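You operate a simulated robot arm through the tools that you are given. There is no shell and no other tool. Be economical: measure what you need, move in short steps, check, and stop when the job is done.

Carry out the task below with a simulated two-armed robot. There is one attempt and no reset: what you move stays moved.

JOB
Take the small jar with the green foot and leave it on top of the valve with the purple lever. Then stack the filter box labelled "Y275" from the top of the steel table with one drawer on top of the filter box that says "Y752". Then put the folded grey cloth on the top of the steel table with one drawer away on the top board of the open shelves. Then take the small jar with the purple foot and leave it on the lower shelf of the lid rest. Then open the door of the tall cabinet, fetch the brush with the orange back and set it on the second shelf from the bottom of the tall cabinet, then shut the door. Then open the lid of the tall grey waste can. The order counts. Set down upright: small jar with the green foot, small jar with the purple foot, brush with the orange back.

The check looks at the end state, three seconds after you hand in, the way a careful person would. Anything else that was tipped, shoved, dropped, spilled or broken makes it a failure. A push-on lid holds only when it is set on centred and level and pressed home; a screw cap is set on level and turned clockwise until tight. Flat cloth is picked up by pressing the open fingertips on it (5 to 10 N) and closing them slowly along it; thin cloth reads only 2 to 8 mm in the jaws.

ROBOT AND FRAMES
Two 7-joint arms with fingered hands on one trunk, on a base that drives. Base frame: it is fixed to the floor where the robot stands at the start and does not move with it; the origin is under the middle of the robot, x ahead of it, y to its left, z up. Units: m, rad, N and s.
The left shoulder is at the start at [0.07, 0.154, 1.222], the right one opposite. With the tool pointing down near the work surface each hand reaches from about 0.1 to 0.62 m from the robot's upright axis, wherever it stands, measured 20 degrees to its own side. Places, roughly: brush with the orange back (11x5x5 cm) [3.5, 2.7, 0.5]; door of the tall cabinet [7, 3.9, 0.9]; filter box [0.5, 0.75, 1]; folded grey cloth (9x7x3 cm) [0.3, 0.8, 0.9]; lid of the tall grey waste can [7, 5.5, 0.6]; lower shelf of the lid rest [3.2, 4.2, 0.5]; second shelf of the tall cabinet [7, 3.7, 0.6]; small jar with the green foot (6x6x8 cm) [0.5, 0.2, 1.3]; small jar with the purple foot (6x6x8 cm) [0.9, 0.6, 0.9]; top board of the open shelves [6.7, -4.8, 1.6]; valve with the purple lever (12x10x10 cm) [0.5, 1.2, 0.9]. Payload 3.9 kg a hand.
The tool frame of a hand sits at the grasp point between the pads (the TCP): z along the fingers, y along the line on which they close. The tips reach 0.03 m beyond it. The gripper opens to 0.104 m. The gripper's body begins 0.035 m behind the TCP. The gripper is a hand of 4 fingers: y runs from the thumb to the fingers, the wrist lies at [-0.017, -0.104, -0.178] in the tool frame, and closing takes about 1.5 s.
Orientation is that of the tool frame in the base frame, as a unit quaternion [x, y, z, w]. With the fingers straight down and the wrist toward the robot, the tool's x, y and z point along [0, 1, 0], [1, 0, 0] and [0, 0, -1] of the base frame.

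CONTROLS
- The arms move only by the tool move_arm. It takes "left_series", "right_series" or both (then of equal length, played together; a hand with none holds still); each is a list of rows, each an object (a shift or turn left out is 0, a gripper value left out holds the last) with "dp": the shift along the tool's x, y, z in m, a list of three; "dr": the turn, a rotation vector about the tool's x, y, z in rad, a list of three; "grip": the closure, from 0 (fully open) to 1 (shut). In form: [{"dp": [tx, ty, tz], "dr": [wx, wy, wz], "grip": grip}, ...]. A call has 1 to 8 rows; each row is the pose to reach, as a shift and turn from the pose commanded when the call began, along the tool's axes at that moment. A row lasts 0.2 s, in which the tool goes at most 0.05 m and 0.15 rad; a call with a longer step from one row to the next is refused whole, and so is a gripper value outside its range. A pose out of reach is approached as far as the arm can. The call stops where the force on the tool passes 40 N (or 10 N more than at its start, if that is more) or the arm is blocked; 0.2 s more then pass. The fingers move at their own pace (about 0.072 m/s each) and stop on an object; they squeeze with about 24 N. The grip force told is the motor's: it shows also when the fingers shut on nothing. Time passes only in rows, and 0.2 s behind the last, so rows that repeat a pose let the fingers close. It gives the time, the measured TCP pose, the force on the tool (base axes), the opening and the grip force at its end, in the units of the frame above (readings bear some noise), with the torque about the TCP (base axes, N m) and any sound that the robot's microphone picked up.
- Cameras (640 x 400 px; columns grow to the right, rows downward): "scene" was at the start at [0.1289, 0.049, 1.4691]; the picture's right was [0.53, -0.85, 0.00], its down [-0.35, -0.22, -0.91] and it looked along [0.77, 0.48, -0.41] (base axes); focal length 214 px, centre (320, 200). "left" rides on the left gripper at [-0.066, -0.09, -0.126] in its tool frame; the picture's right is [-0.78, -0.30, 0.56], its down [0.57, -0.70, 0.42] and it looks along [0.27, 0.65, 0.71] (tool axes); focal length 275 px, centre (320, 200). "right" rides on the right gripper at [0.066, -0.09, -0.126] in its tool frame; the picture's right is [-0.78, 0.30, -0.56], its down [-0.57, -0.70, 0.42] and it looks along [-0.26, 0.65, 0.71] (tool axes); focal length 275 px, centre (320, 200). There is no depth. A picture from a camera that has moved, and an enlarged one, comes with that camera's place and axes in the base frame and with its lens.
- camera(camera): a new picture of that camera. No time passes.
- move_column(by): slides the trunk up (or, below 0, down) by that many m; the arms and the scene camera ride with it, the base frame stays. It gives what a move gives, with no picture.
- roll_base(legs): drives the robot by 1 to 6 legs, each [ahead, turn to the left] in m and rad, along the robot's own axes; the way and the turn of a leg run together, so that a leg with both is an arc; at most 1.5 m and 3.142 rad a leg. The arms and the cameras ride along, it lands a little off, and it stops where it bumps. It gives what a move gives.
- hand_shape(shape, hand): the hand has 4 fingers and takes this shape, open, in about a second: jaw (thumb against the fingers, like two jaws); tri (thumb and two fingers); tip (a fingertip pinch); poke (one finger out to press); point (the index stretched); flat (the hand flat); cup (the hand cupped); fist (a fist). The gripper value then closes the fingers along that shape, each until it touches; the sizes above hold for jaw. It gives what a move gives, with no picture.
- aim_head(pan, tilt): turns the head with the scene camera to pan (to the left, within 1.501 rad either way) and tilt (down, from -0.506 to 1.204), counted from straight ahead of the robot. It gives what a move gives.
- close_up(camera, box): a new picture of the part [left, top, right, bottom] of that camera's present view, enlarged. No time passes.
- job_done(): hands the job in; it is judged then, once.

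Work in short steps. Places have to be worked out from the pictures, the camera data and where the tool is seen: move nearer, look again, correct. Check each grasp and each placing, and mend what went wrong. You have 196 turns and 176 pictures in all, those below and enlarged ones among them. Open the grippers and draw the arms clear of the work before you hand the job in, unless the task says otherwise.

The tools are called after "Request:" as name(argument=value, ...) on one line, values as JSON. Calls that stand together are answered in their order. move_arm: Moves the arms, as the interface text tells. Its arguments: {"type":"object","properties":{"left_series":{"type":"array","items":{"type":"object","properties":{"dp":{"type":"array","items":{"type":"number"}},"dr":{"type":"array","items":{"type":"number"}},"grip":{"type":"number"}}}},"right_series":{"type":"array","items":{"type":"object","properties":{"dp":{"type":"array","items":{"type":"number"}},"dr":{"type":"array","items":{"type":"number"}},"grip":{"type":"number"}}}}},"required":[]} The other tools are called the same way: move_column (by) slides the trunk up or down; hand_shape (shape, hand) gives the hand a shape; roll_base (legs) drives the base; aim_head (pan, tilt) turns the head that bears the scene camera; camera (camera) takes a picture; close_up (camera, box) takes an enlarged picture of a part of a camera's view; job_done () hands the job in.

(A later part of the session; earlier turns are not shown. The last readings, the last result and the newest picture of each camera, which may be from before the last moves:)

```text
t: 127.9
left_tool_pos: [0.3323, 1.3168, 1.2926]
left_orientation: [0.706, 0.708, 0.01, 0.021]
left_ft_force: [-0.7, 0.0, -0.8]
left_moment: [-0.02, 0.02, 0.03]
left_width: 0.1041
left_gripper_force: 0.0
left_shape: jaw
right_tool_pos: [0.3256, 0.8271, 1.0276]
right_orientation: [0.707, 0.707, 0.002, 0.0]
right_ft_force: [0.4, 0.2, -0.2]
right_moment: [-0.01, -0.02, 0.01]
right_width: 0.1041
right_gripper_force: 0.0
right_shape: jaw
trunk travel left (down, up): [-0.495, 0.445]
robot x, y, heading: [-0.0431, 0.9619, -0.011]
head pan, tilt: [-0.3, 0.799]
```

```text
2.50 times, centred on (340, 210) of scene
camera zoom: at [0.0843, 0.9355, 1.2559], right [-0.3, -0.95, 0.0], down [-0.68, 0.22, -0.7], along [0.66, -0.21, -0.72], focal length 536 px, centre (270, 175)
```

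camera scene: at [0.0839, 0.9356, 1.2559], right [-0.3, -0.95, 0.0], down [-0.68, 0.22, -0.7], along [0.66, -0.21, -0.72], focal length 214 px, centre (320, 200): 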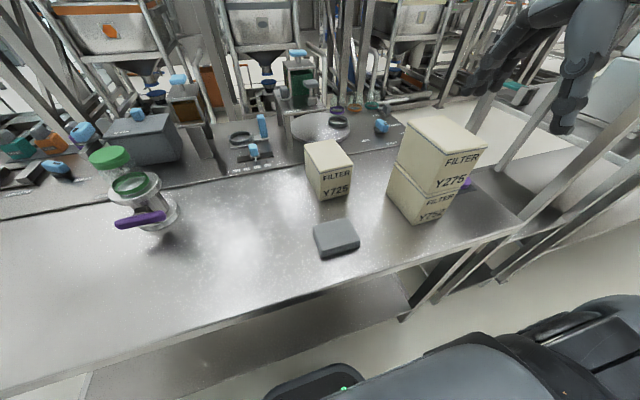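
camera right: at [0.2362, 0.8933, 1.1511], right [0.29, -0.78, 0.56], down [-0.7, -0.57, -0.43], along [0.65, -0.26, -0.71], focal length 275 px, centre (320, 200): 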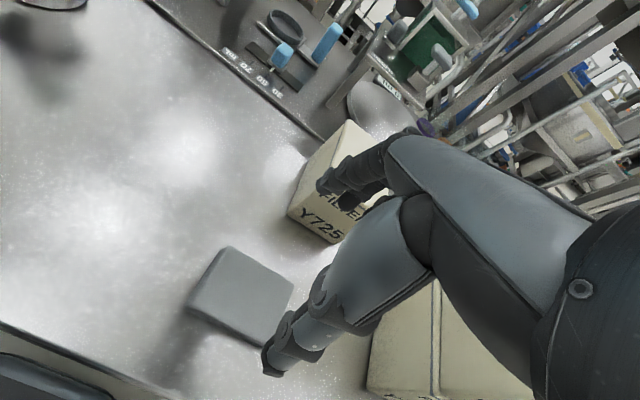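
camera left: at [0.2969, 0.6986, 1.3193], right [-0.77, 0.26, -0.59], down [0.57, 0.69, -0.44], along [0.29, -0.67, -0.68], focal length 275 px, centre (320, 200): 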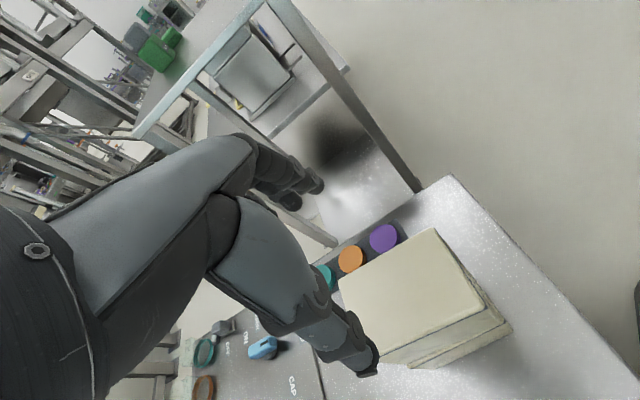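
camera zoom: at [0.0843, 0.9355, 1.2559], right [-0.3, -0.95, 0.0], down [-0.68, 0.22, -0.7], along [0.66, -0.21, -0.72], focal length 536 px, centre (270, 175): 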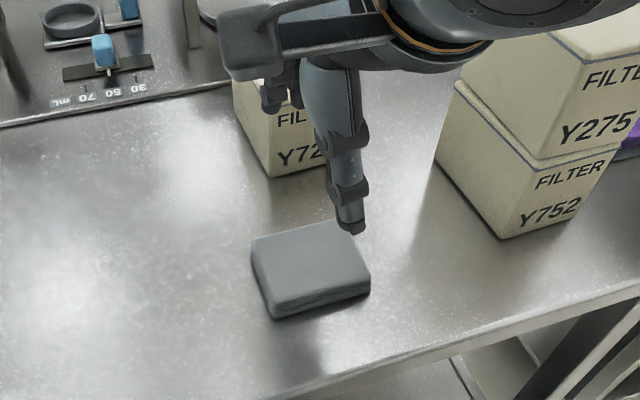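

The cloth is centred under the hand at (0.327, 0.827). I descend so the fingertips come to the bench on both sides of it.

Request:
move_arm(right_series=[{"dp": [0, 0.001, 0.045]}, {"dp": [0, 0.001, 0.09]}, {"dp": [0, 0.001, 0.12]}, {"dp": [0, 0.001, 0.132]}, {"dp": [0, 0.001, 0.138]}, {"dp": [0, 0.001, 0.138]}])

Request:
close_up(camera="scene", box=[240, 130, 440, 290])

```text
t: 129.3
left_tool_pos: [0.3308, 1.3171, 1.2939]
left_orientation: [0.705, 0.709, 0.01, 0.021]
left_ft_force: [-0.3, 0.4, -0.2]
left_moment: [0.01, -0.04, 0.0]
left_width: 0.1037
left_gripper_force: 0.0
left_shape: jaw
right_tool_pos: [0.3257, 0.827, 0.8883]
right_orientation: [0.707, 0.707, 0.001, 0.001]
right_ft_force: [-1.3, -1.4, 7.5]
right_moment: [-0.09, -0.41, -0.07]
right_width: 0.1032
right_gripper_force: 0.0
right_shape: jaw
trunk travel left (down, up): [-0.495, 0.445]
robot x, y, heading: [-0.0454, 0.9629, -0.01]
head pan, tilt: [-0.3, 0.799]
```

```text
2.50 times, centred on (340, 210) of scene
camera zoom: at [0.083, 0.9357, 1.2561], right [-0.3, -0.95, 0.0], down [-0.68, 0.22, -0.7], along [0.66, -0.21, -0.72], focal length 536 px, centre (270, 175)
```

zoom: 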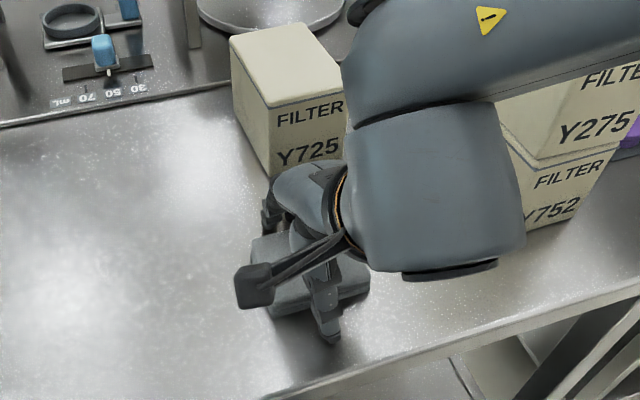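

Fingertips just touch the bench at 7.5 N on both sides of the cloth. I close gradually.

Request:
move_arm(right_series=[{"dp": [0, 0, -0.001], "grip": 0.2}, {"dp": [0, 0, -0.001], "grip": 0.35}, {"dp": [0, 0, -0.001], "grip": 0.5}, {"dp": [0, 0, -0.001], "grip": 0.65}, {"dp": [0, 0, -0.001], "grip": 0.8}, {"dp": [0, 0, -0.001], "grip": 1}, {"dp": [0, 0, -0.001], "grip": 1}, {"dp": [0, 0, -0.001], "grip": 1}])

Request:
close_up(camera="scene", box=[240, 130, 440, 290])

```text
t: 131.1
left_tool_pos: [0.3311, 1.3164, 1.293]
left_orientation: [0.706, 0.708, 0.009, 0.021]
left_ft_force: [0.3, 0.1, 0.5]
left_moment: [0.02, 0.0, -0.01]
left_width: 0.104
left_gripper_force: 0.0
left_shape: jaw
right_tool_pos: [0.3275, 0.8285, 0.8907]
right_orientation: [0.707, 0.707, 0.001, 0.001]
right_ft_force: [2.1, 0.2, 10.1]
right_moment: [-0.04, -0.3, 0.02]
right_width: 0.0664
right_gripper_force: 23.2
right_shape: jaw
trunk travel left (down, up): [-0.495, 0.445]
robot x, y, heading: [-0.0452, 0.9618, -0.01]
head pan, tilt: [-0.3, 0.799]
```

```text
2.50 times, centred on (340, 210) of scene
camera zoom: at [0.0833, 0.936, 1.256], right [-0.3, -0.95, 0.0], down [-0.68, 0.22, -0.7], along [0.66, -0.21, -0.72], focal length 536 px, centre (270, 175)
```

zoom: 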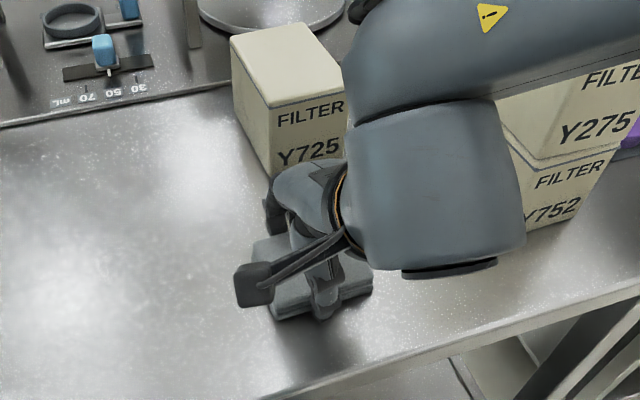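

Held at 66 mm and 23 N. I lift straight up.

Request:
move_arm(right_series=[{"dp": [0, 0, -0.02]}, {"dp": [0, 0, -0.05]}, {"dp": [0, 0, -0.09]}, {"dp": [0, 0, -0.13]}, {"dp": [0, 0, -0.17]}, {"dp": [0, 0, -0.21]}, {"dp": [0, 0, -0.25]}, {"dp": [0, 0, -0.25]}])

Request:
camera(camera="scene")

Request:
camera(camera="right")

```text
t: 132.9
left_tool_pos: [0.3321, 1.3159, 1.2937]
left_orientation: [0.706, 0.708, 0.01, 0.021]
left_ft_force: [1.0, -0.3, 0.5]
left_moment: [-0.04, 0.0, 0.02]
left_width: 0.1039
left_gripper_force: 0.1
left_shape: jaw
right_tool_pos: [0.325, 0.8291, 1.1395]
right_orientation: [0.707, 0.707, 0.0, 0.0]
right_ft_force: [0.6, -0.2, -0.1]
right_moment: [-0.01, 0.0, 0.01]
right_width: 0.0648
right_gripper_force: 24.1
right_shape: jaw
trunk travel left (down, up): [-0.495, 0.445]
robot x, y, heading: [-0.0437, 0.9635, -0.009]
head pan, tilt: [-0.3, 0.799]
```

```text
116 pictures are left
camera scene: at [0.0841, 0.9353, 1.2559], right [-0.3, -0.95, 0.0], down [-0.68, 0.22, -0.7], along [0.66, -0.21, -0.72], focal length 214 px, centre (320, 200)
```

scene: 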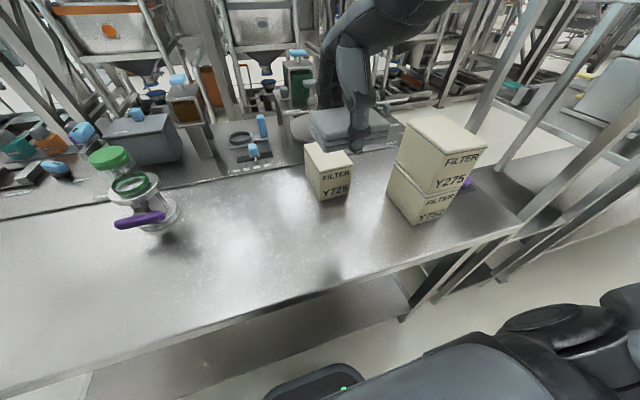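

```text
115 pictures are left
camera right: at [0.2368, 0.8942, 1.2635], right [0.3, -0.78, 0.56], down [-0.7, -0.57, -0.43], along [0.65, -0.26, -0.71], focal length 275 px, centre (320, 200)
```

right: 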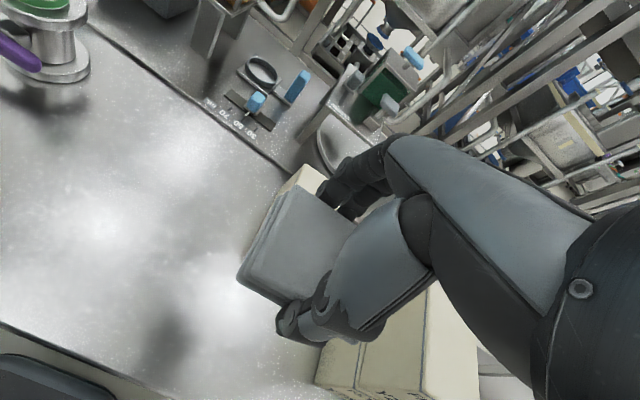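

The cloth is held. I back out into the aisle, face -y and look for the route to the open shelves.

Request:
roll_base(legs=[[-0.4, 0], [0, -1.5]])

Request:
aim_head(pan=0, tilt=0.2)

Request:
camera(camera="scene")

Request:
aim_head(pan=1.0, tilt=0.2)

Request:
camera(camera="scene")

```text
t: 139.1
left_tool_pos: [-0.0619, 0.6132, 1.2936]
left_orientation: [0.999, 0.036, -0.007, 0.022]
left_ft_force: [-0.1, 0.3, 0.0]
left_moment: [0.02, -0.04, -0.01]
left_width: 0.1039
left_gripper_force: 0.1
left_shape: jaw
right_tool_pos: [-0.5507, 0.5861, 1.1396]
right_orientation: [0.999, 0.033, 0.0, 0.001]
right_ft_force: [0.7, 0.1, -0.8]
right_moment: [0.03, 0.0, -0.01]
right_width: 0.0645
right_gripper_force: 24.0
right_shape: jaw
trunk travel left (down, up): [-0.495, 0.445]
robot x, y, heading: [-0.4425, 0.964, -1.513]
head pan, tilt: [-0.3, 0.799]
```

```text
t: 140.1
left_tool_pos: [-0.0625, 0.6123, 1.2937]
left_orientation: [0.999, 0.036, -0.007, 0.022]
left_ft_force: [-0.5, 0.6, -0.8]
left_moment: [-0.02, 0.01, 0.01]
left_width: 0.1038
left_gripper_force: 0.0
left_shape: jaw
right_tool_pos: [-0.5499, 0.5859, 1.1381]
right_orientation: [0.999, 0.034, 0.0, 0.001]
right_ft_force: [0.8, 0.6, -0.5]
right_moment: [-0.02, -0.02, 0.02]
right_width: 0.0643
right_gripper_force: 23.8
right_shape: jaw
trunk travel left (down, up): [-0.495, 0.445]
robot x, y, heading: [-0.4427, 0.9626, -1.509]
head pan, tilt: [0.0, 0.201]
```

```text
114 pictures are left
camera scene: at [-0.4339, 0.8199, 1.3095], right [-1.0, -0.06, 0.0], down [-0.01, 0.2, -0.98], along [0.06, -0.98, -0.2], focal length 214 px, centre (320, 200)
```

scene: 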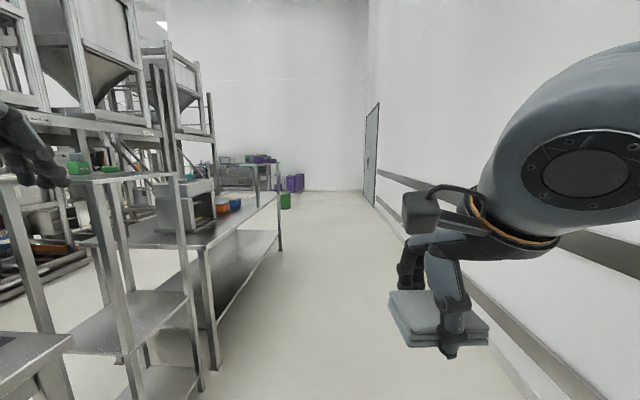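

```text
t: 141.3
left_tool_pos: [-0.0637, 0.6131, 1.2935]
left_orientation: [0.999, 0.036, -0.008, 0.022]
left_ft_force: [-0.9, 0.7, -0.7]
left_moment: [-0.02, -0.03, -0.01]
left_width: 0.1039
left_gripper_force: 0.1
left_shape: jaw
right_tool_pos: [-0.5498, 0.5855, 1.139]
right_orientation: [0.999, 0.033, 0.0, 0.0]
right_ft_force: [-1.4, -0.3, 0.6]
right_moment: [-0.01, -0.03, 0.01]
right_width: 0.0639
right_gripper_force: 23.9
right_shape: jaw
trunk travel left (down, up): [-0.495, 0.445]
robot x, y, heading: [-0.4399, 0.963, -1.506]
head pan, tilt: [1.0, 0.201]
```

```text
113 pictures are left
camera scene: at [-0.3582, 0.8672, 1.3096], right [-0.49, -0.87, 0.0], down [-0.17, 0.1, -0.98], along [0.85, -0.48, -0.2], focal length 214 px, centre (320, 200)
```

scene: 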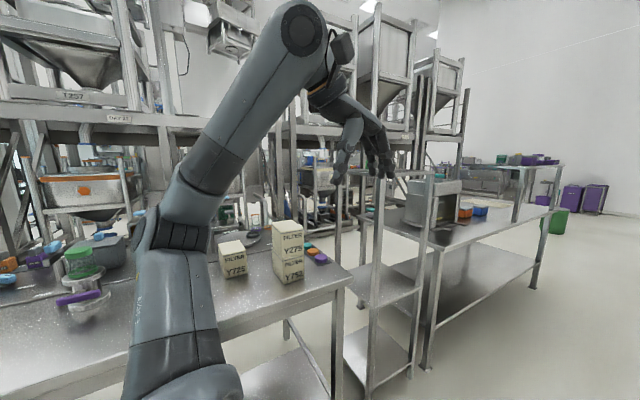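

The aisle along -y is clear and the benches end near y ≈ -2. I drive down to y ≈ -3.2 and then look toward +x.

Request:
roll_base(legs=[[0, -0.09], [1.5, 0], [1.5, 0], [1.2, 0]])

Request:
aim_head(pan=1.2, tilt=0.15)

Request:
camera(camera="scene")

```text
t: 162.0
left_tool_pos: [-0.1617, -3.6193, 1.2934]
left_orientation: [1.0, 0.008, -0.007, 0.022]
left_ft_force: [0.7, -0.2, -0.3]
left_moment: [0.01, 0.04, 0.02]
left_width: 0.1036
left_gripper_force: 0.1
left_shape: jaw
right_tool_pos: [-0.6515, -3.6206, 1.1393]
right_orientation: [1.0, 0.007, -0.001, 0.001]
right_ft_force: [0.5, 0.7, -0.5]
right_moment: [0.04, -0.04, 0.01]
right_width: 0.0641
right_gripper_force: 23.6
right_shape: jaw
trunk travel left (down, up): [-0.495, 0.445]
robot x, y, heading: [-0.5242, -3.25, -1.564]
head pan, tilt: [1.0, 0.201]
```

```text
t: 162.8
left_tool_pos: [-0.1617, -3.6189, 1.2919]
left_orientation: [1.0, 0.008, -0.008, 0.022]
left_ft_force: [0.8, -0.5, 1.0]
left_moment: [0.02, -0.04, -0.02]
left_width: 0.1038
left_gripper_force: 0.0
left_shape: jaw
right_tool_pos: [-0.6492, -3.6221, 1.1387]
right_orientation: [1.0, 0.007, 0.0, 0.001]
right_ft_force: [0.8, 0.0, -1.9]
right_moment: [0.02, 0.02, 0.0]
right_width: 0.064
right_gripper_force: 23.7
right_shape: jaw
trunk travel left (down, up): [-0.495, 0.445]
robot x, y, heading: [-0.5215, -3.2532, -1.566]
head pan, tilt: [1.201, 0.15]
```

```text
112 pictures are left
camera scene: at [-0.4357, -3.3331, 1.3142], right [-0.36, -0.93, 0.0], down [-0.14, 0.05, -0.99], along [0.92, -0.35, -0.15], focal length 214 px, centre (320, 200)
```

scene: 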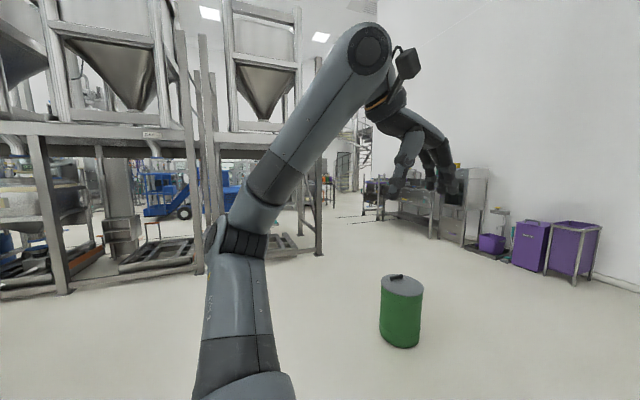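

A green drum stands near (0.7, -4.4) and the racks reach to y ≈ -4.5 at x = 2.6. I continue to y ≈ -5.3 and turn to face +x.

Request:
roll_base(legs=[[1.1, 0], [0.95, 0], [0, 1.57]])

Request:
aim_head(pan=0, tilt=0.15)

Request:
camera(camera="scene")

```text
t: 176.7
left_tool_pos: [-0.1424, -4.9487, 1.2933]
left_orientation: [0.71, 0.704, 0.01, 0.021]
left_ft_force: [-0.8, -0.4, 0.1]
left_moment: [0.05, 0.0, -0.01]
left_width: 0.1038
left_gripper_force: 0.1
left_shape: jaw
right_tool_pos: [-0.1531, -5.4381, 1.1398]
right_orientation: [0.712, 0.702, 0.001, 0.0]
right_ft_force: [0.1, 0.1, -0.7]
right_moment: [-0.01, 0.0, 0.0]
right_width: 0.0636
right_gripper_force: 23.7
right_shape: jaw
trunk travel left (down, up): [-0.495, 0.445]
robot x, y, heading: [-0.5197, -5.2985, -0.023]
head pan, tilt: [1.201, 0.15]
```

```text
t: 178.1
left_tool_pos: [-0.1412, -4.9479, 1.2927]
left_orientation: [0.71, 0.704, 0.01, 0.021]
left_ft_force: [-0.6, -0.3, 0.8]
left_moment: [0.03, 0.02, 0.04]
left_width: 0.1041
left_gripper_force: 0.1
left_shape: jaw
right_tool_pos: [-0.1524, -5.4365, 1.139]
right_orientation: [0.711, 0.703, 0.0, 0.0]
right_ft_force: [0.1, 0.0, -0.4]
right_moment: [0.01, 0.03, 0.03]
right_width: 0.0635
right_gripper_force: 23.8
right_shape: jaw
trunk travel left (down, up): [-0.495, 0.445]
robot x, y, heading: [-0.5212, -5.3028, -0.023]
head pan, tilt: [0.0, 0.15]
```

```text
111 pictures are left
camera scene: at [-0.3776, -5.3028, 1.3143], right [-0.02, -1.0, 0.0], down [-0.15, 0.0, -0.99], along [0.99, -0.02, -0.15], focal length 214 px, centre (320, 200)
```

scene: 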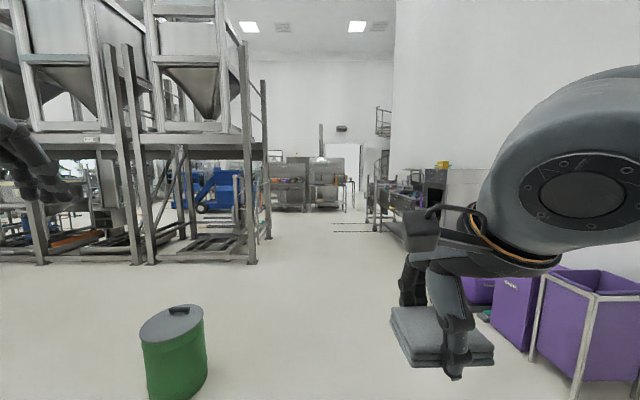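

The way ahead along y ≈ -5.3 is free. I drive 3 m and look again.

Request:
roll_base(legs=[[0, 0.02], [1.5, 0], [1.5, 0]])

Request:
camera(camera="scene")

```text
t: 193.0
left_tool_pos: [2.8658, -4.9407, 1.2931]
left_orientation: [0.699, 0.714, 0.01, 0.021]
left_ft_force: [-0.1, 0.1, -0.1]
left_moment: [0.0, -0.02, -0.02]
left_width: 0.1039
left_gripper_force: 0.1
left_shape: jaw
right_tool_pos: [2.8701, -5.4291, 1.1394]
right_orientation: [0.7, 0.714, 0.0, 0.001]
right_ft_force: [0.8, 0.2, -0.7]
right_moment: [-0.04, 0.0, 0.01]
right_width: 0.0637
right_gripper_force: 23.9
right_shape: jaw
trunk travel left (down, up): [-0.495, 0.445]
robot x, y, heading: [2.4966, -5.303, 0.014]
head pan, tilt: [0.0, 0.15]
```

```text
110 pictures are left
camera scene: at [2.6417, -5.3024, 1.3143], right [0.01, -1.0, 0.0], down [-0.15, 0.0, -0.99], along [0.99, 0.01, -0.15], focal length 214 px, centre (320, 200)
```

scene: 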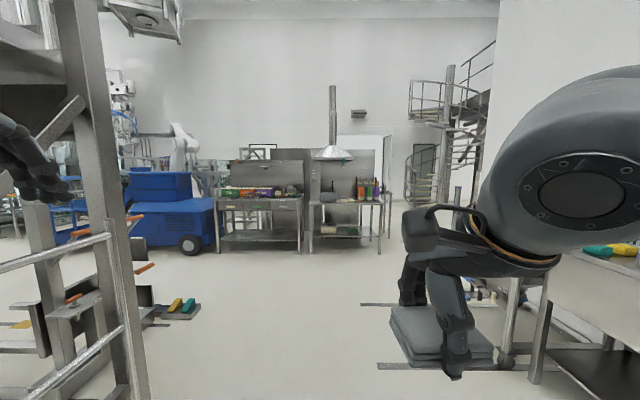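

I zoom in on what stands near (6.7, -4.8).

Request:
close_up(camera="scene", box=[200, 110, 410, 270])

```text
2.50 times, centred on (305, 190) of scene
camera zoom: at [2.6417, -5.3024, 1.3143], right [0.01, -1.0, 0.0], down [-0.15, 0.0, -0.99], along [0.99, 0.01, -0.15], focal length 536 px, centre (358, 225)
```

zoom: 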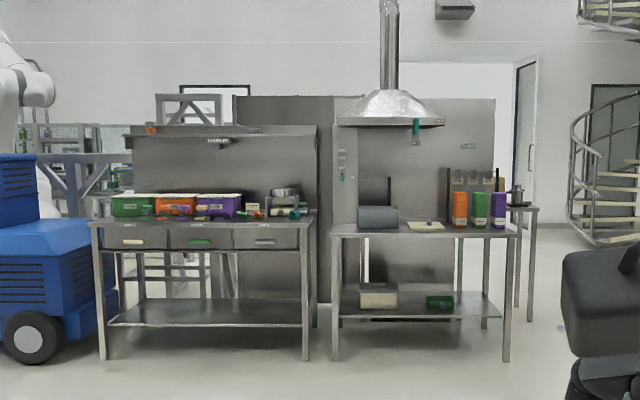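

The grey panel at x ≈ 6.5, y from -4.4 to -5.1 and top about 1.64 looks like the back of the shelf unit, behind the benches. I drive closer to see how to get around.

Request:
roll_base(legs=[[0, -0.15], [1.5, 0], [0.5, 0], [0, -0.2]])

Request:
camera(camera="scene")

```text
t: 204.3
left_tool_pos: [4.9334, -5.3806, 1.2941]
left_orientation: [0.816, 0.578, 0.007, 0.023]
left_ft_force: [-0.4, -0.6, -0.4]
left_moment: [0.05, -0.04, -0.02]
left_width: 0.1039
left_gripper_force: 0.0
left_shape: jaw
right_tool_pos: [4.7649, -5.8381, 1.1381]
right_orientation: [0.816, 0.577, 0.001, 0.001]
right_ft_force: [0.0, -0.5, -0.5]
right_moment: [-0.02, 0.03, 0.03]
right_width: 0.0638
right_gripper_force: 24.5
right_shape: jaw
trunk travel left (down, up): [-0.495, 0.445]
robot x, y, heading: [4.4612, -5.5902, -0.346]
head pan, tilt: [0.0, 0.15]
```

```text
108 pictures are left
camera scene: at [4.5954, -5.6396, 1.3143], right [-0.34, -0.94, 0.0], down [-0.14, 0.05, -0.99], along [0.93, -0.34, -0.15], focal length 214 px, centre (320, 200)
```

scene: 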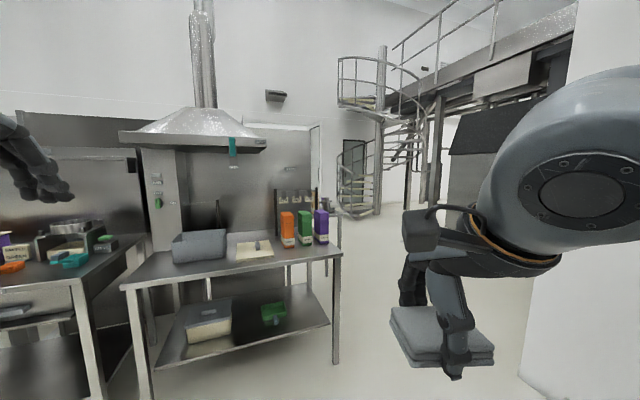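

There is a passage about 1 m wide between the bench corner (5.76, -6.18) and the wall corner (5.27, -7.23). I go to its entrance and look.

Request:
roll_base(legs=[[0, -0.742], [1.16, 0], [0, 1.088]])

Request:
camera(camera="scene")

```text
t: 210.5
left_tool_pos: [5.463, -6.6762, 1.1888]
left_orientation: [0.956, 0.273, 0.009, -0.111]
left_ft_force: [-3.3, 5.3, 2.4]
left_moment: [-0.38, -0.35, 0.08]
left_width: 0.104
left_gripper_force: 0.0
left_shape: jaw
right_tool_pos: [5.0078, -6.916, 1.0699]
right_orientation: [0.965, 0.256, -0.038, -0.032]
right_ft_force: [-2.8, 5.0, 0.8]
right_moment: [-0.46, -0.21, -0.12]
right_width: 0.0633
right_gripper_force: 24.1
right_shape: jaw
trunk travel left (down, up): [-0.495, 0.445]
robot x, y, heading: [4.868, -6.3656, -1.082]
head pan, tilt: [0.0, 0.15]
stopped in leg 2: the robot was blocked; the commanded pose is now the measured one
```

```text
107 pictures are left
camera scene: at [4.9794, -6.5882, 1.3113], right [-0.88, -0.47, -0.01], down [-0.1, 0.21, -0.97], along [0.46, -0.86, -0.23], focal length 214 px, centre (320, 200)
```

scene: 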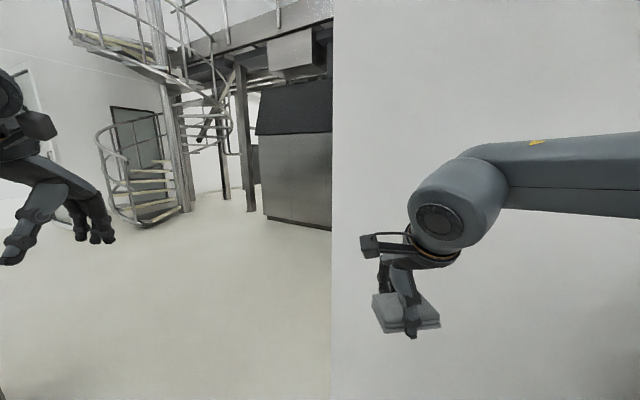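

The robot was stopped by something. I check the state and look down in front.

Request:
aim_head(pan=0, tilt=0.9)

Request:
camera(camera="scene")

Request:
camera(camera="right")

```text
t: 211.6
left_tool_pos: [5.4389, -6.6255, 1.2048]
left_orientation: [0.959, 0.269, 0.006, -0.084]
left_ft_force: [-0.3, -0.3, -1.6]
left_moment: [0.05, 0.05, 0.02]
left_width: 0.1039
left_gripper_force: 0.1
left_shape: jaw
right_tool_pos: [4.987, -6.8739, 1.085]
right_orientation: [0.966, 0.258, -0.026, -0.016]
right_ft_force: [-1.5, -2.0, -3.0]
right_moment: [0.23, -0.15, 0.04]
right_width: 0.0635
right_gripper_force: 24.0
right_shape: jaw
trunk travel left (down, up): [-0.495, 0.445]
robot x, y, heading: [4.8657, -6.366, -1.082]
head pan, tilt: [0.0, 0.901]
```

```text
106 pictures are left
camera scene: at [4.9387, -6.5038, 1.2457], right [-0.88, -0.47, 0.0], down [-0.37, 0.71, -0.6], along [0.29, -0.53, -0.8], focal length 214 px, centre (320, 200)
```

scene: 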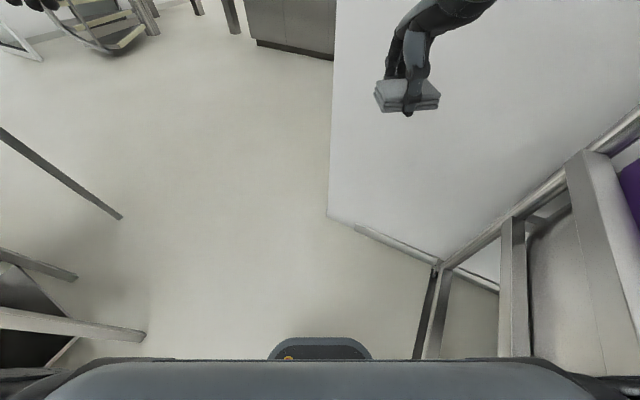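

```text
105 pictures are left
camera right: at [5.0071, -6.7651, 1.2105], right [-0.49, -0.65, 0.58], down [-0.87, 0.33, -0.37], along [0.05, -0.68, -0.73], focal length 275 px, centre (320, 200)
```

right: 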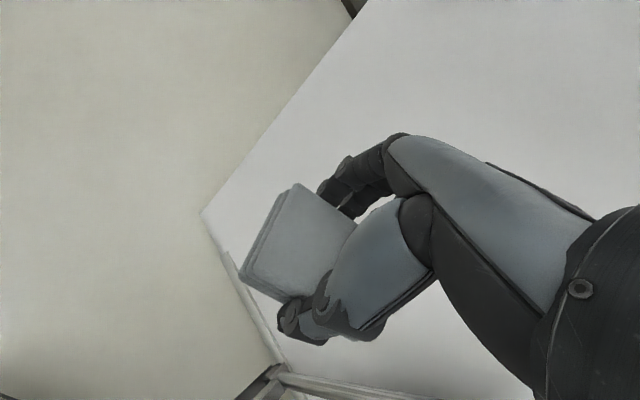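

My base touched a table leg at about (4.8, -6.7) on the right. I back off a little and take the passage diagonally, clear of that table and the bench corner.

Request:
roll_base(legs=[[-0.2, 0], [0, 0.54]])

Request:
aim_head(pan=-0.9, tilt=0.5)

Request:
camera(camera="scene")

Request:
aim_head(pan=0, tilt=0.4)

Request:
camera(camera="scene")

```text
t: 212.6
left_tool_pos: [5.3954, -6.533, 1.2137]
left_orientation: [0.96, 0.27, 0.011, -0.07]
left_ft_force: [-0.3, 0.0, 0.4]
left_moment: [-0.02, 0.02, -0.02]
left_width: 0.104
left_gripper_force: 0.0
left_shape: jaw
right_tool_pos: [4.9397, -6.7763, 1.11]
right_orientation: [0.966, 0.256, -0.023, 0.019]
right_ft_force: [1.2, -0.1, -0.3]
right_moment: [0.0, 0.05, -0.02]
right_width: 0.0634
right_gripper_force: 24.0
right_shape: jaw
trunk travel left (down, up): [-0.495, 0.445]
robot x, y, heading: [4.8484, -6.3288, -1.07]
head pan, tilt: [0.0, 0.901]
stopped in leg 1: the robot was blocked; the commanded pose is now the measured one
```

```text
t: 213.8
left_tool_pos: [5.3949, -6.5356, 1.2128]
left_orientation: [0.96, 0.27, 0.011, -0.071]
left_ft_force: [-0.6, -0.4, 0.1]
left_moment: [0.01, -0.01, -0.02]
left_width: 0.104
left_gripper_force: 0.1
left_shape: jaw
right_tool_pos: [4.9389, -6.7785, 1.109]
right_orientation: [0.967, 0.255, -0.023, 0.017]
right_ft_force: [0.4, -0.2, -0.6]
right_moment: [-0.01, -0.01, -0.03]
right_width: 0.0634
right_gripper_force: 23.7
right_shape: jaw
trunk travel left (down, up): [-0.495, 0.445]
robot x, y, heading: [4.8465, -6.328, -1.076]
head pan, tilt: [-0.901, 0.499]
```

```text
104 pictures are left
camera scene: at [4.8409, -6.4587, 1.2816], right [-0.92, 0.4, 0.0], down [0.19, 0.44, -0.88], along [-0.35, -0.81, -0.48], focal length 214 px, centre (320, 200)
```

scene: 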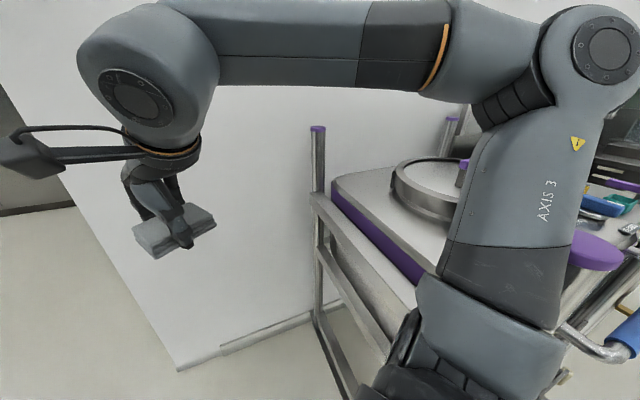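

```text
t: 215.0
left_tool_pos: [5.3939, -6.5354, 1.2127]
left_orientation: [0.96, 0.27, 0.011, -0.071]
left_ft_force: [0.6, -0.2, 0.4]
left_moment: [0.0, 0.0, -0.01]
left_width: 0.1041
left_gripper_force: 0.0
left_shape: jaw
right_tool_pos: [4.9398, -6.7789, 1.1102]
right_orientation: [0.966, 0.255, -0.023, 0.017]
right_ft_force: [-0.3, 0.3, 0.1]
right_moment: [0.03, 0.02, 0.01]
right_width: 0.0637
right_gripper_force: 23.9
right_shape: jaw
trunk travel left (down, up): [-0.495, 0.445]
robot x, y, heading: [4.8504, -6.3302, -1.077]
head pan, tilt: [0.0, 0.4]
```

```text
103 pictures are left
camera scene: at [4.9208, -6.4566, 1.2905], right [-0.88, -0.47, 0.0], down [-0.19, 0.35, -0.92], along [0.43, -0.81, -0.39], focal length 214 px, centre (320, 200)
```

scene: 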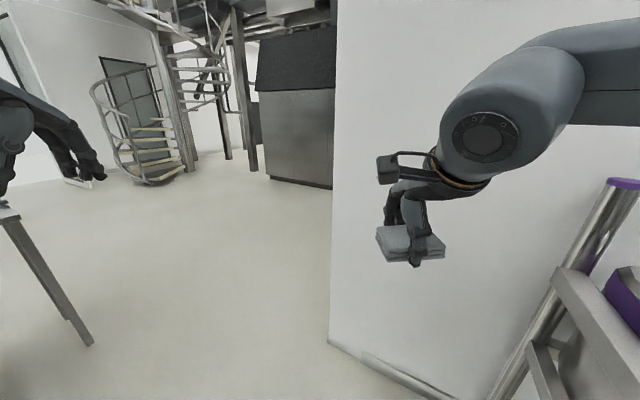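

The right upper arm is over a cart with posts and may be catching on it. I look further right to find the contact.

Request:
aim_head(pan=-1.5, tilt=0.6)

Request:
camera(camera="scene")

Request:
aim_head(pan=-1.2, tilt=1.1)

Request:
camera(camera="scene")

```text
t: 216.6
left_tool_pos: [5.3962, -6.5355, 1.2136]
left_orientation: [0.96, 0.271, 0.011, -0.072]
left_ft_force: [-0.2, 0.2, 0.2]
left_moment: [-0.02, 0.02, -0.06]
left_width: 0.1039
left_gripper_force: 0.0
left_shape: jaw
right_tool_pos: [4.9402, -6.7784, 1.1095]
right_orientation: [0.966, 0.255, -0.023, 0.018]
right_ft_force: [-0.6, -0.3, -0.2]
right_moment: [0.01, 0.01, 0.0]
right_width: 0.0637
right_gripper_force: 23.4
right_shape: jaw
trunk travel left (down, up): [-0.495, 0.445]
robot x, y, heading: [4.8486, -6.3267, -1.079]
head pan, tilt: [-1.499, 0.6]
```

```text
102 pictures are left
camera scene: at [4.8023, -6.4222, 1.2728], right [-0.54, 0.84, 0.0], down [0.47, 0.3, -0.83], along [-0.7, -0.44, -0.56], focal length 214 px, centre (320, 200)
```

scene: 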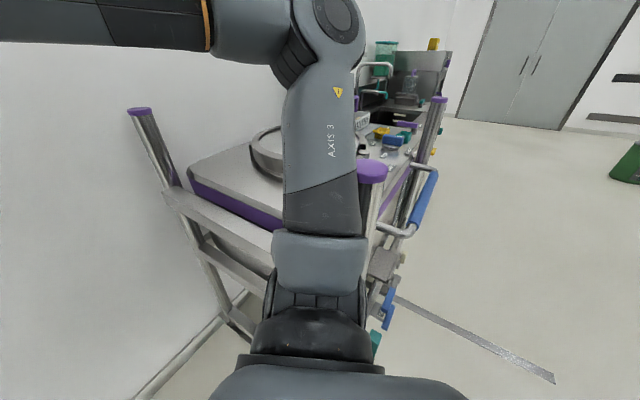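

```text
t: 217.5
left_tool_pos: [5.395, -6.535, 1.2137]
left_orientation: [0.96, 0.27, 0.012, -0.071]
left_ft_force: [-0.9, -0.6, 0.3]
left_moment: [-0.01, 0.02, -0.02]
left_width: 0.1037
left_gripper_force: 0.1
left_shape: jaw
right_tool_pos: [4.9394, -6.7786, 1.109]
right_orientation: [0.967, 0.254, -0.022, 0.018]
right_ft_force: [-0.2, 0.1, -0.2]
right_moment: [-0.02, 0.02, -0.01]
right_width: 0.0637
right_gripper_force: 24.4
right_shape: jaw
trunk travel left (down, up): [-0.495, 0.445]
robot x, y, heading: [4.8461, -6.3256, -1.075]
head pan, tilt: [-1.201, 1.1]
```

```text
101 pictures are left
camera scene: at [4.8357, -6.4227, 1.2341], right [-0.76, 0.65, 0.0], down [0.58, 0.68, -0.46], along [-0.3, -0.34, -0.89], focal length 214 px, centre (320, 200)
```

scene: 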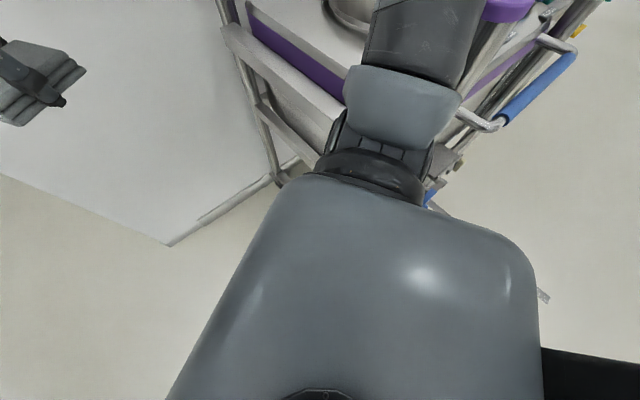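

The upper arm is caught beside a post (purple cap) of that cart. Raising the trunk lifts the arm above the posts, and I need the height for the top shelf anyway.

Request:
move_column(by=0.36)

Request:
camera(camera="scene")

Request:
aim_head(pan=-1.5, tilt=0.8)

Request:
camera(camera="scene")

```text
t: 221.0
left_tool_pos: [5.3916, -6.5333, 1.5748]
left_orientation: [0.96, 0.269, 0.013, -0.07]
left_ft_force: [-1.3, -0.5, 0.3]
left_moment: [0.01, 0.01, -0.01]
left_width: 0.1036
left_gripper_force: 0.1
left_shape: jaw
right_tool_pos: [4.9351, -6.7763, 1.4728]
right_orientation: [0.967, 0.254, -0.021, 0.02]
right_ft_force: [0.0, 0.6, -0.7]
right_moment: [0.0, -0.01, 0.01]
right_width: 0.0635
right_gripper_force: 24.7
right_shape: jaw
trunk travel left (down, up): [-0.855, 0.085]
robot x, y, heading: [4.8506, -6.3306, -1.08]
head pan, tilt: [-1.201, 1.1]
```

```text
100 pictures are left
camera scene: at [4.8319, -6.42, 1.5941], right [-0.76, 0.65, 0.0], down [0.58, 0.68, -0.45], along [-0.3, -0.34, -0.89], focal length 214 px, centre (320, 200)
```

scene: 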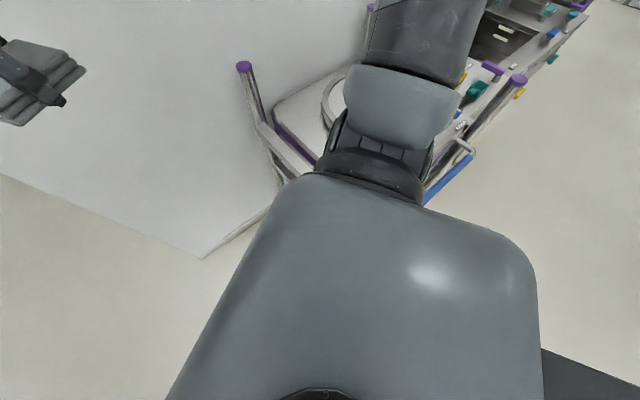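

```text
t: 221.8
left_tool_pos: [5.3908, -6.5328, 1.5757]
left_orientation: [0.96, 0.27, 0.013, -0.07]
left_ft_force: [-0.2, -0.1, 0.1]
left_moment: [-0.01, -0.02, -0.01]
left_width: 0.1039
left_gripper_force: 0.0
left_shape: jaw
right_tool_pos: [4.9348, -6.7753, 1.4707]
right_orientation: [0.967, 0.255, -0.02, 0.02]
right_ft_force: [-0.4, 0.0, 0.2]
right_moment: [-0.01, 0.03, 0.01]
right_width: 0.0636
right_gripper_force: 24.0
right_shape: jaw
trunk travel left (down, up): [-0.855, 0.085]
robot x, y, heading: [4.8497, -6.3286, -1.081]
head pan, tilt: [-1.499, 0.799]
```

```text
99 pictures are left
camera scene: at [4.8048, -6.4152, 1.6159], right [-0.54, 0.84, 0.0], down [0.61, 0.38, -0.7], along [-0.59, -0.37, -0.72], focal length 214 px, centre (320, 200)
```

scene: 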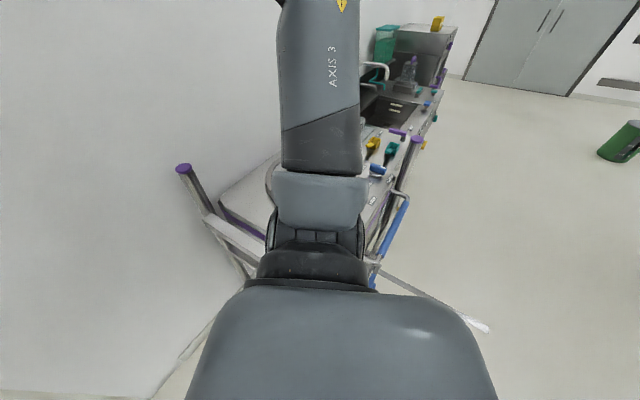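

The arm is clear above the posts. I back away and turn toward the passage.

Request:
roll_base(legs=[[-0.2, 0], [0, 0.54]])

Request:
aim_head(pan=0, tilt=0.5)

Request:
camera(camera="scene")

Request:
aim_head(pan=-1.3, tilt=0.7)

Request:
camera(camera="scene")

```text
t: 224.9
left_tool_pos: [5.3253, -6.0516, 1.5742]
left_orientation: [0.854, 0.515, -0.006, -0.07]
left_ft_force: [0.7, 0.5, -0.7]
left_moment: [0.0, -0.02, 0.04]
left_width: 0.104
left_gripper_force: 0.0
left_shape: jaw
right_tool_pos: [5.0577, -6.4927, 1.4702]
right_orientation: [0.865, 0.502, -0.015, 0.024]
right_ft_force: [0.6, 0.6, 0.3]
right_moment: [-0.04, -0.03, 0.03]
right_width: 0.0639
right_gripper_force: 24.0
right_shape: jaw
trunk travel left (down, up): [-0.855, 0.085]
robot x, y, heading: [4.7525, -6.1545, -0.546]
head pan, tilt: [-1.499, 0.799]
```

```text
t: 226.5
left_tool_pos: [5.3257, -6.0499, 1.5752]
left_orientation: [0.854, 0.515, -0.006, -0.07]
left_ft_force: [-0.3, 0.3, 0.1]
left_moment: [0.02, -0.02, 0.02]
left_width: 0.1039
left_gripper_force: 0.0
left_shape: jaw
right_tool_pos: [5.0581, -6.4923, 1.4703]
right_orientation: [0.864, 0.502, -0.015, 0.024]
right_ft_force: [0.5, -0.1, -0.1]
right_moment: [-0.04, -0.02, 0.01]
right_width: 0.064
right_gripper_force: 24.3
right_shape: jaw
trunk travel left (down, up): [-0.855, 0.085]
robot x, y, heading: [4.7551, -6.1533, -0.542]
head pan, tilt: [0.0, 0.499]
```

```text
98 pictures are left
camera scene: at [4.8749, -6.2242, 1.6419], right [-0.52, -0.86, 0.0], down [-0.41, 0.25, -0.88], along [0.75, -0.45, -0.48], focal length 214 px, centre (320, 200)
```

scene: 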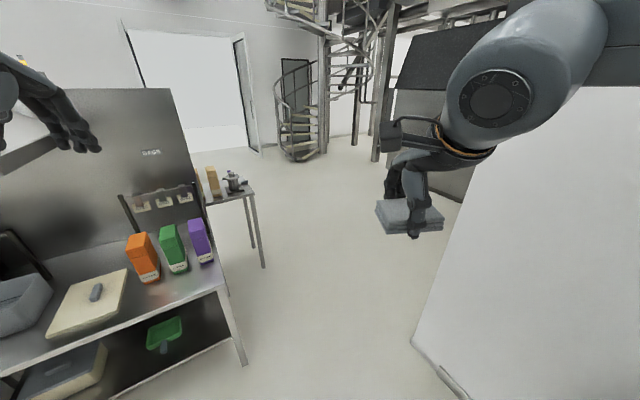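

```text
t: 228.0
left_tool_pos: [5.326, -6.0515, 1.5752]
left_orientation: [0.855, 0.515, -0.006, -0.07]
left_ft_force: [0.4, -0.3, 0.1]
left_moment: [0.0, 0.0, -0.01]
left_width: 0.104
left_gripper_force: 0.0
left_shape: jaw
right_tool_pos: [5.0575, -6.4928, 1.4702]
right_orientation: [0.864, 0.502, -0.015, 0.025]
right_ft_force: [-0.4, 0.0, -0.3]
right_moment: [-0.02, 0.03, 0.04]
right_width: 0.0637
right_gripper_force: 23.9
right_shape: jaw
trunk travel left (down, up): [-0.855, 0.085]
robot x, y, heading: [4.752, -6.1525, -0.542]
head pan, tilt: [-1.3, 0.7]
```

```text
97 pictures are left
camera scene: at [4.7743, -6.2595, 1.6242], right [-0.96, 0.27, 0.0], down [0.17, 0.62, -0.77], along [-0.2, -0.74, -0.64], focal length 214 px, centre (320, 200)
```

scene: 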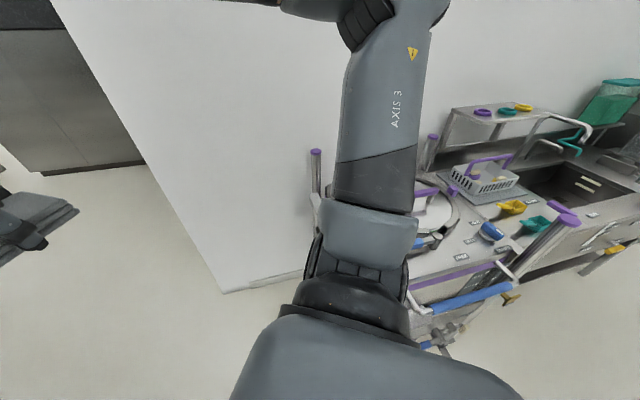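

The sink station looks undisturbed, and the way ahead opens out behind the wall corner. I drive through, past the small table at (6.5, -6.55).

Request:
roll_base(legs=[[1.16, 0], [0, 0.1], [0.94, 0], [0, 0.9]])

Request:
aim_head(pan=0.4, tilt=0.3)

Request:
camera(camera="scene")

```text
t: 241.2
left_tool_pos: [6.823, -6.5999, 1.5755]
left_orientation: [0.502, 0.862, -0.039, -0.059]
left_ft_force: [-0.4, -0.5, -0.6]
left_moment: [-0.02, 0.01, -0.03]
left_width: 0.1038
left_gripper_force: 0.1
left_shape: jaw
right_tool_pos: [7.0494, -7.0627, 1.47]
right_orientation: [0.518, 0.855, -0.002, 0.029]
right_ft_force: [0.4, -0.3, -0.2]
right_moment: [-0.03, -0.01, -0.03]
right_width: 0.0635
right_gripper_force: 23.9
right_shape: jaw
trunk travel left (down, up): [-0.855, 0.085]
robot x, y, heading: [6.5986, -7.1329, 0.46]
head pan, tilt: [-1.3, 0.7]
```

```text
t: 242.9
left_tool_pos: [6.8216, -6.5993, 1.5753]
left_orientation: [0.503, 0.862, -0.039, -0.058]
left_ft_force: [0.5, -0.1, -0.2]
left_moment: [-0.03, -0.03, 0.02]
left_width: 0.1038
left_gripper_force: 0.1
left_shape: jaw
right_tool_pos: [7.05, -7.0607, 1.4703]
right_orientation: [0.518, 0.855, -0.002, 0.028]
right_ft_force: [0.2, 0.3, -0.5]
right_moment: [0.0, 0.04, 0.0]
right_width: 0.0638
right_gripper_force: 24.1
right_shape: jaw
trunk travel left (down, up): [-0.855, 0.085]
robot x, y, heading: [6.5983, -7.1313, 0.462]
head pan, tilt: [0.4, 0.3]
```

```text
96 pictures are left
camera scene: at [6.7055, -7.0418, 1.6603], right [0.76, -0.65, 0.0], down [-0.19, -0.22, -0.96], along [0.62, 0.72, -0.3], focal length 214 px, centre (320, 200)
```

scene: 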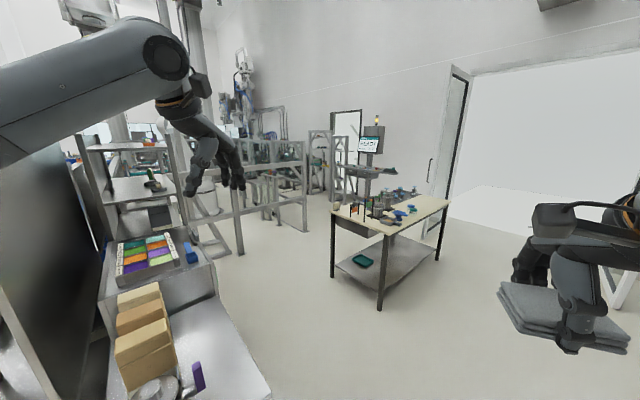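

The open shelves are on the left at x ≈ 6.7, and their front faces +x. I go round to x ≈ 7.5 and up beside them.

Request:
roll_base(legs=[[0, 0.15], [1.1, 0], [0, 0.96], [1.4, 0]])

Request:
aim_head(pan=1.1, tilt=0.3)

Request:
camera(camera="scene")

```text
t: 258.2
left_tool_pos: [7.1198, -4.6502, 1.5768]
left_orientation: [-0.025, 0.997, -0.065, -0.03]
left_ft_force: [-0.7, -0.2, -0.5]
left_moment: [0.01, 0.0, 0.0]
left_width: 0.104
left_gripper_force: 0.1
left_shape: jaw
right_tool_pos: [7.6347, -4.6547, 1.4715]
right_orientation: [-0.009, 1.0, 0.014, 0.025]
right_ft_force: [0.4, 0.0, -0.7]
right_moment: [0.03, -0.03, 0.03]
right_width: 0.0635
right_gripper_force: 23.9
right_shape: jaw
trunk travel left (down, up): [-0.855, 0.085]
robot x, y, heading: [7.5001, -5.0868, 1.565]
head pan, tilt: [0.4, 0.3]
```

```text
t: 259.3
left_tool_pos: [7.1199, -4.6469, 1.5755]
left_orientation: [-0.026, 0.997, -0.064, -0.03]
left_ft_force: [-0.6, -0.8, -0.2]
left_moment: [0.01, 0.01, 0.0]
left_width: 0.104
left_gripper_force: 0.0
left_shape: jaw
right_tool_pos: [7.6349, -4.6534, 1.4711]
right_orientation: [-0.008, 1.0, 0.015, 0.025]
right_ft_force: [-0.2, 0.6, -1.2]
right_moment: [-0.01, 0.0, 0.01]
right_width: 0.0637
right_gripper_force: 23.2
right_shape: jaw
trunk travel left (down, up): [-0.855, 0.085]
robot x, y, heading: [7.4972, -5.0894, 1.566]
head pan, tilt: [1.1, 0.3]
```

```text
95 pictures are left
camera scene: at [7.4164, -4.9949, 1.6603], right [0.46, 0.89, 0.0], down [0.26, -0.14, -0.96], along [-0.85, 0.44, -0.3], focal length 214 px, centre (320, 200)
```

scene: 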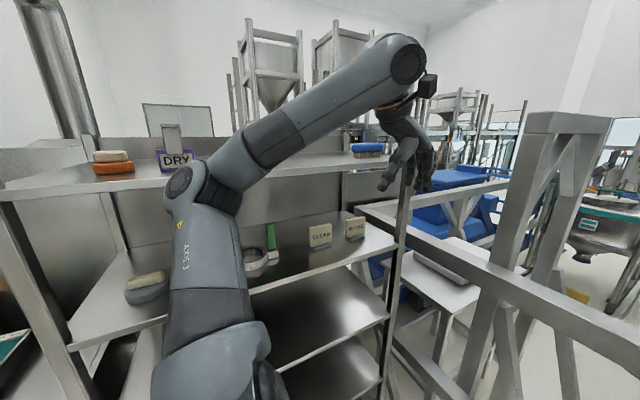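

The top board is at z about 1.56, from y -5.3 to -4.43, front edge near x ≈ 6.9, with free room in the middle. I lift and pull in the left hand before turning to face the shelves.

Request:
move_arm(left_series=[{"dp": [0, -0.03, -0.03]}, {"dp": [0, -0.06, -0.06]}, {"dp": [0, -0.09, -0.09]}, {"dp": [0, -0.12, -0.12]}, {"dp": [0, -0.15, -0.13]}, {"dp": [0, -0.15, -0.13]}])

Request:
roll_base(legs=[[0.25, 0], [0, 1.57]])

Request:
aim_head(pan=0, tilt=0.3)

Request:
camera(camera="scene")

```text
t: 260.7
left_tool_pos: [7.1345, -4.7812, 1.7248]
left_orientation: [-0.026, 0.997, -0.064, -0.029]
left_ft_force: [0.5, -0.2, 0.7]
left_moment: [0.0, 0.01, 0.0]
left_width: 0.1041
left_gripper_force: 0.0
left_shape: jaw
right_tool_pos: [7.635, -4.6527, 1.4711]
right_orientation: [-0.009, 1.0, 0.014, 0.026]
right_ft_force: [0.2, 0.0, -1.2]
right_moment: [0.02, -0.01, -0.03]
right_width: 0.0634
right_gripper_force: 24.2
right_shape: jaw
trunk travel left (down, up): [-0.855, 0.085]
robot x, y, heading: [7.4952, -5.0901, 1.566]
head pan, tilt: [1.1, 0.3]
```

```text
t: 266.4
left_tool_pos: [7.1945, -5.2048, 1.7244]
left_orientation: [0.725, -0.685, 0.067, -0.025]
left_ft_force: [0.4, 0.3, -0.9]
left_moment: [0.01, -0.01, 0.0]
left_width: 0.104
left_gripper_force: 0.0
left_shape: jaw
right_tool_pos: [7.0625, -4.7052, 1.4714]
right_orientation: [0.716, -0.698, -0.027, -0.007]
right_ft_force: [0.4, 0.1, 0.3]
right_moment: [0.0, -0.01, -0.02]
right_width: 0.0632
right_gripper_force: 24.5
right_shape: jaw
trunk travel left (down, up): [-0.855, 0.085]
robot x, y, heading: [7.4979, -4.8413, -3.139]
head pan, tilt: [1.1, 0.3]
```

```text
t: 267.7
left_tool_pos: [7.1964, -5.2052, 1.7238]
left_orientation: [0.725, -0.685, 0.067, -0.024]
left_ft_force: [0.5, -0.5, -0.4]
left_moment: [0.01, -0.02, 0.0]
left_width: 0.1039
left_gripper_force: 0.0
left_shape: jaw
right_tool_pos: [7.0649, -4.7053, 1.471]
right_orientation: [0.715, -0.698, -0.028, -0.008]
right_ft_force: [-0.3, 0.6, -0.3]
right_moment: [0.01, -0.01, 0.0]
right_width: 0.0631
right_gripper_force: 23.7
right_shape: jaw
trunk travel left (down, up): [-0.855, 0.085]
robot x, y, heading: [7.4997, -4.8409, -3.139]
head pan, tilt: [0.0, 0.3]
```

```text
94 pictures are left
camera scene: at [7.3563, -4.8396, 1.6603], right [0.0, 1.0, 0.0], down [0.3, 0.0, -0.96], along [-0.96, 0.0, -0.3], focal length 214 px, centre (320, 200)
```

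scene: 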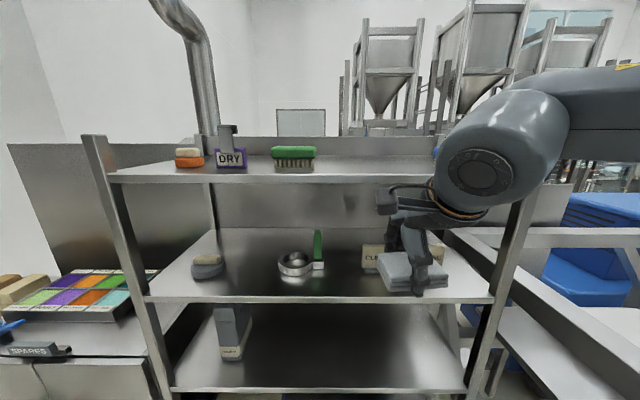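

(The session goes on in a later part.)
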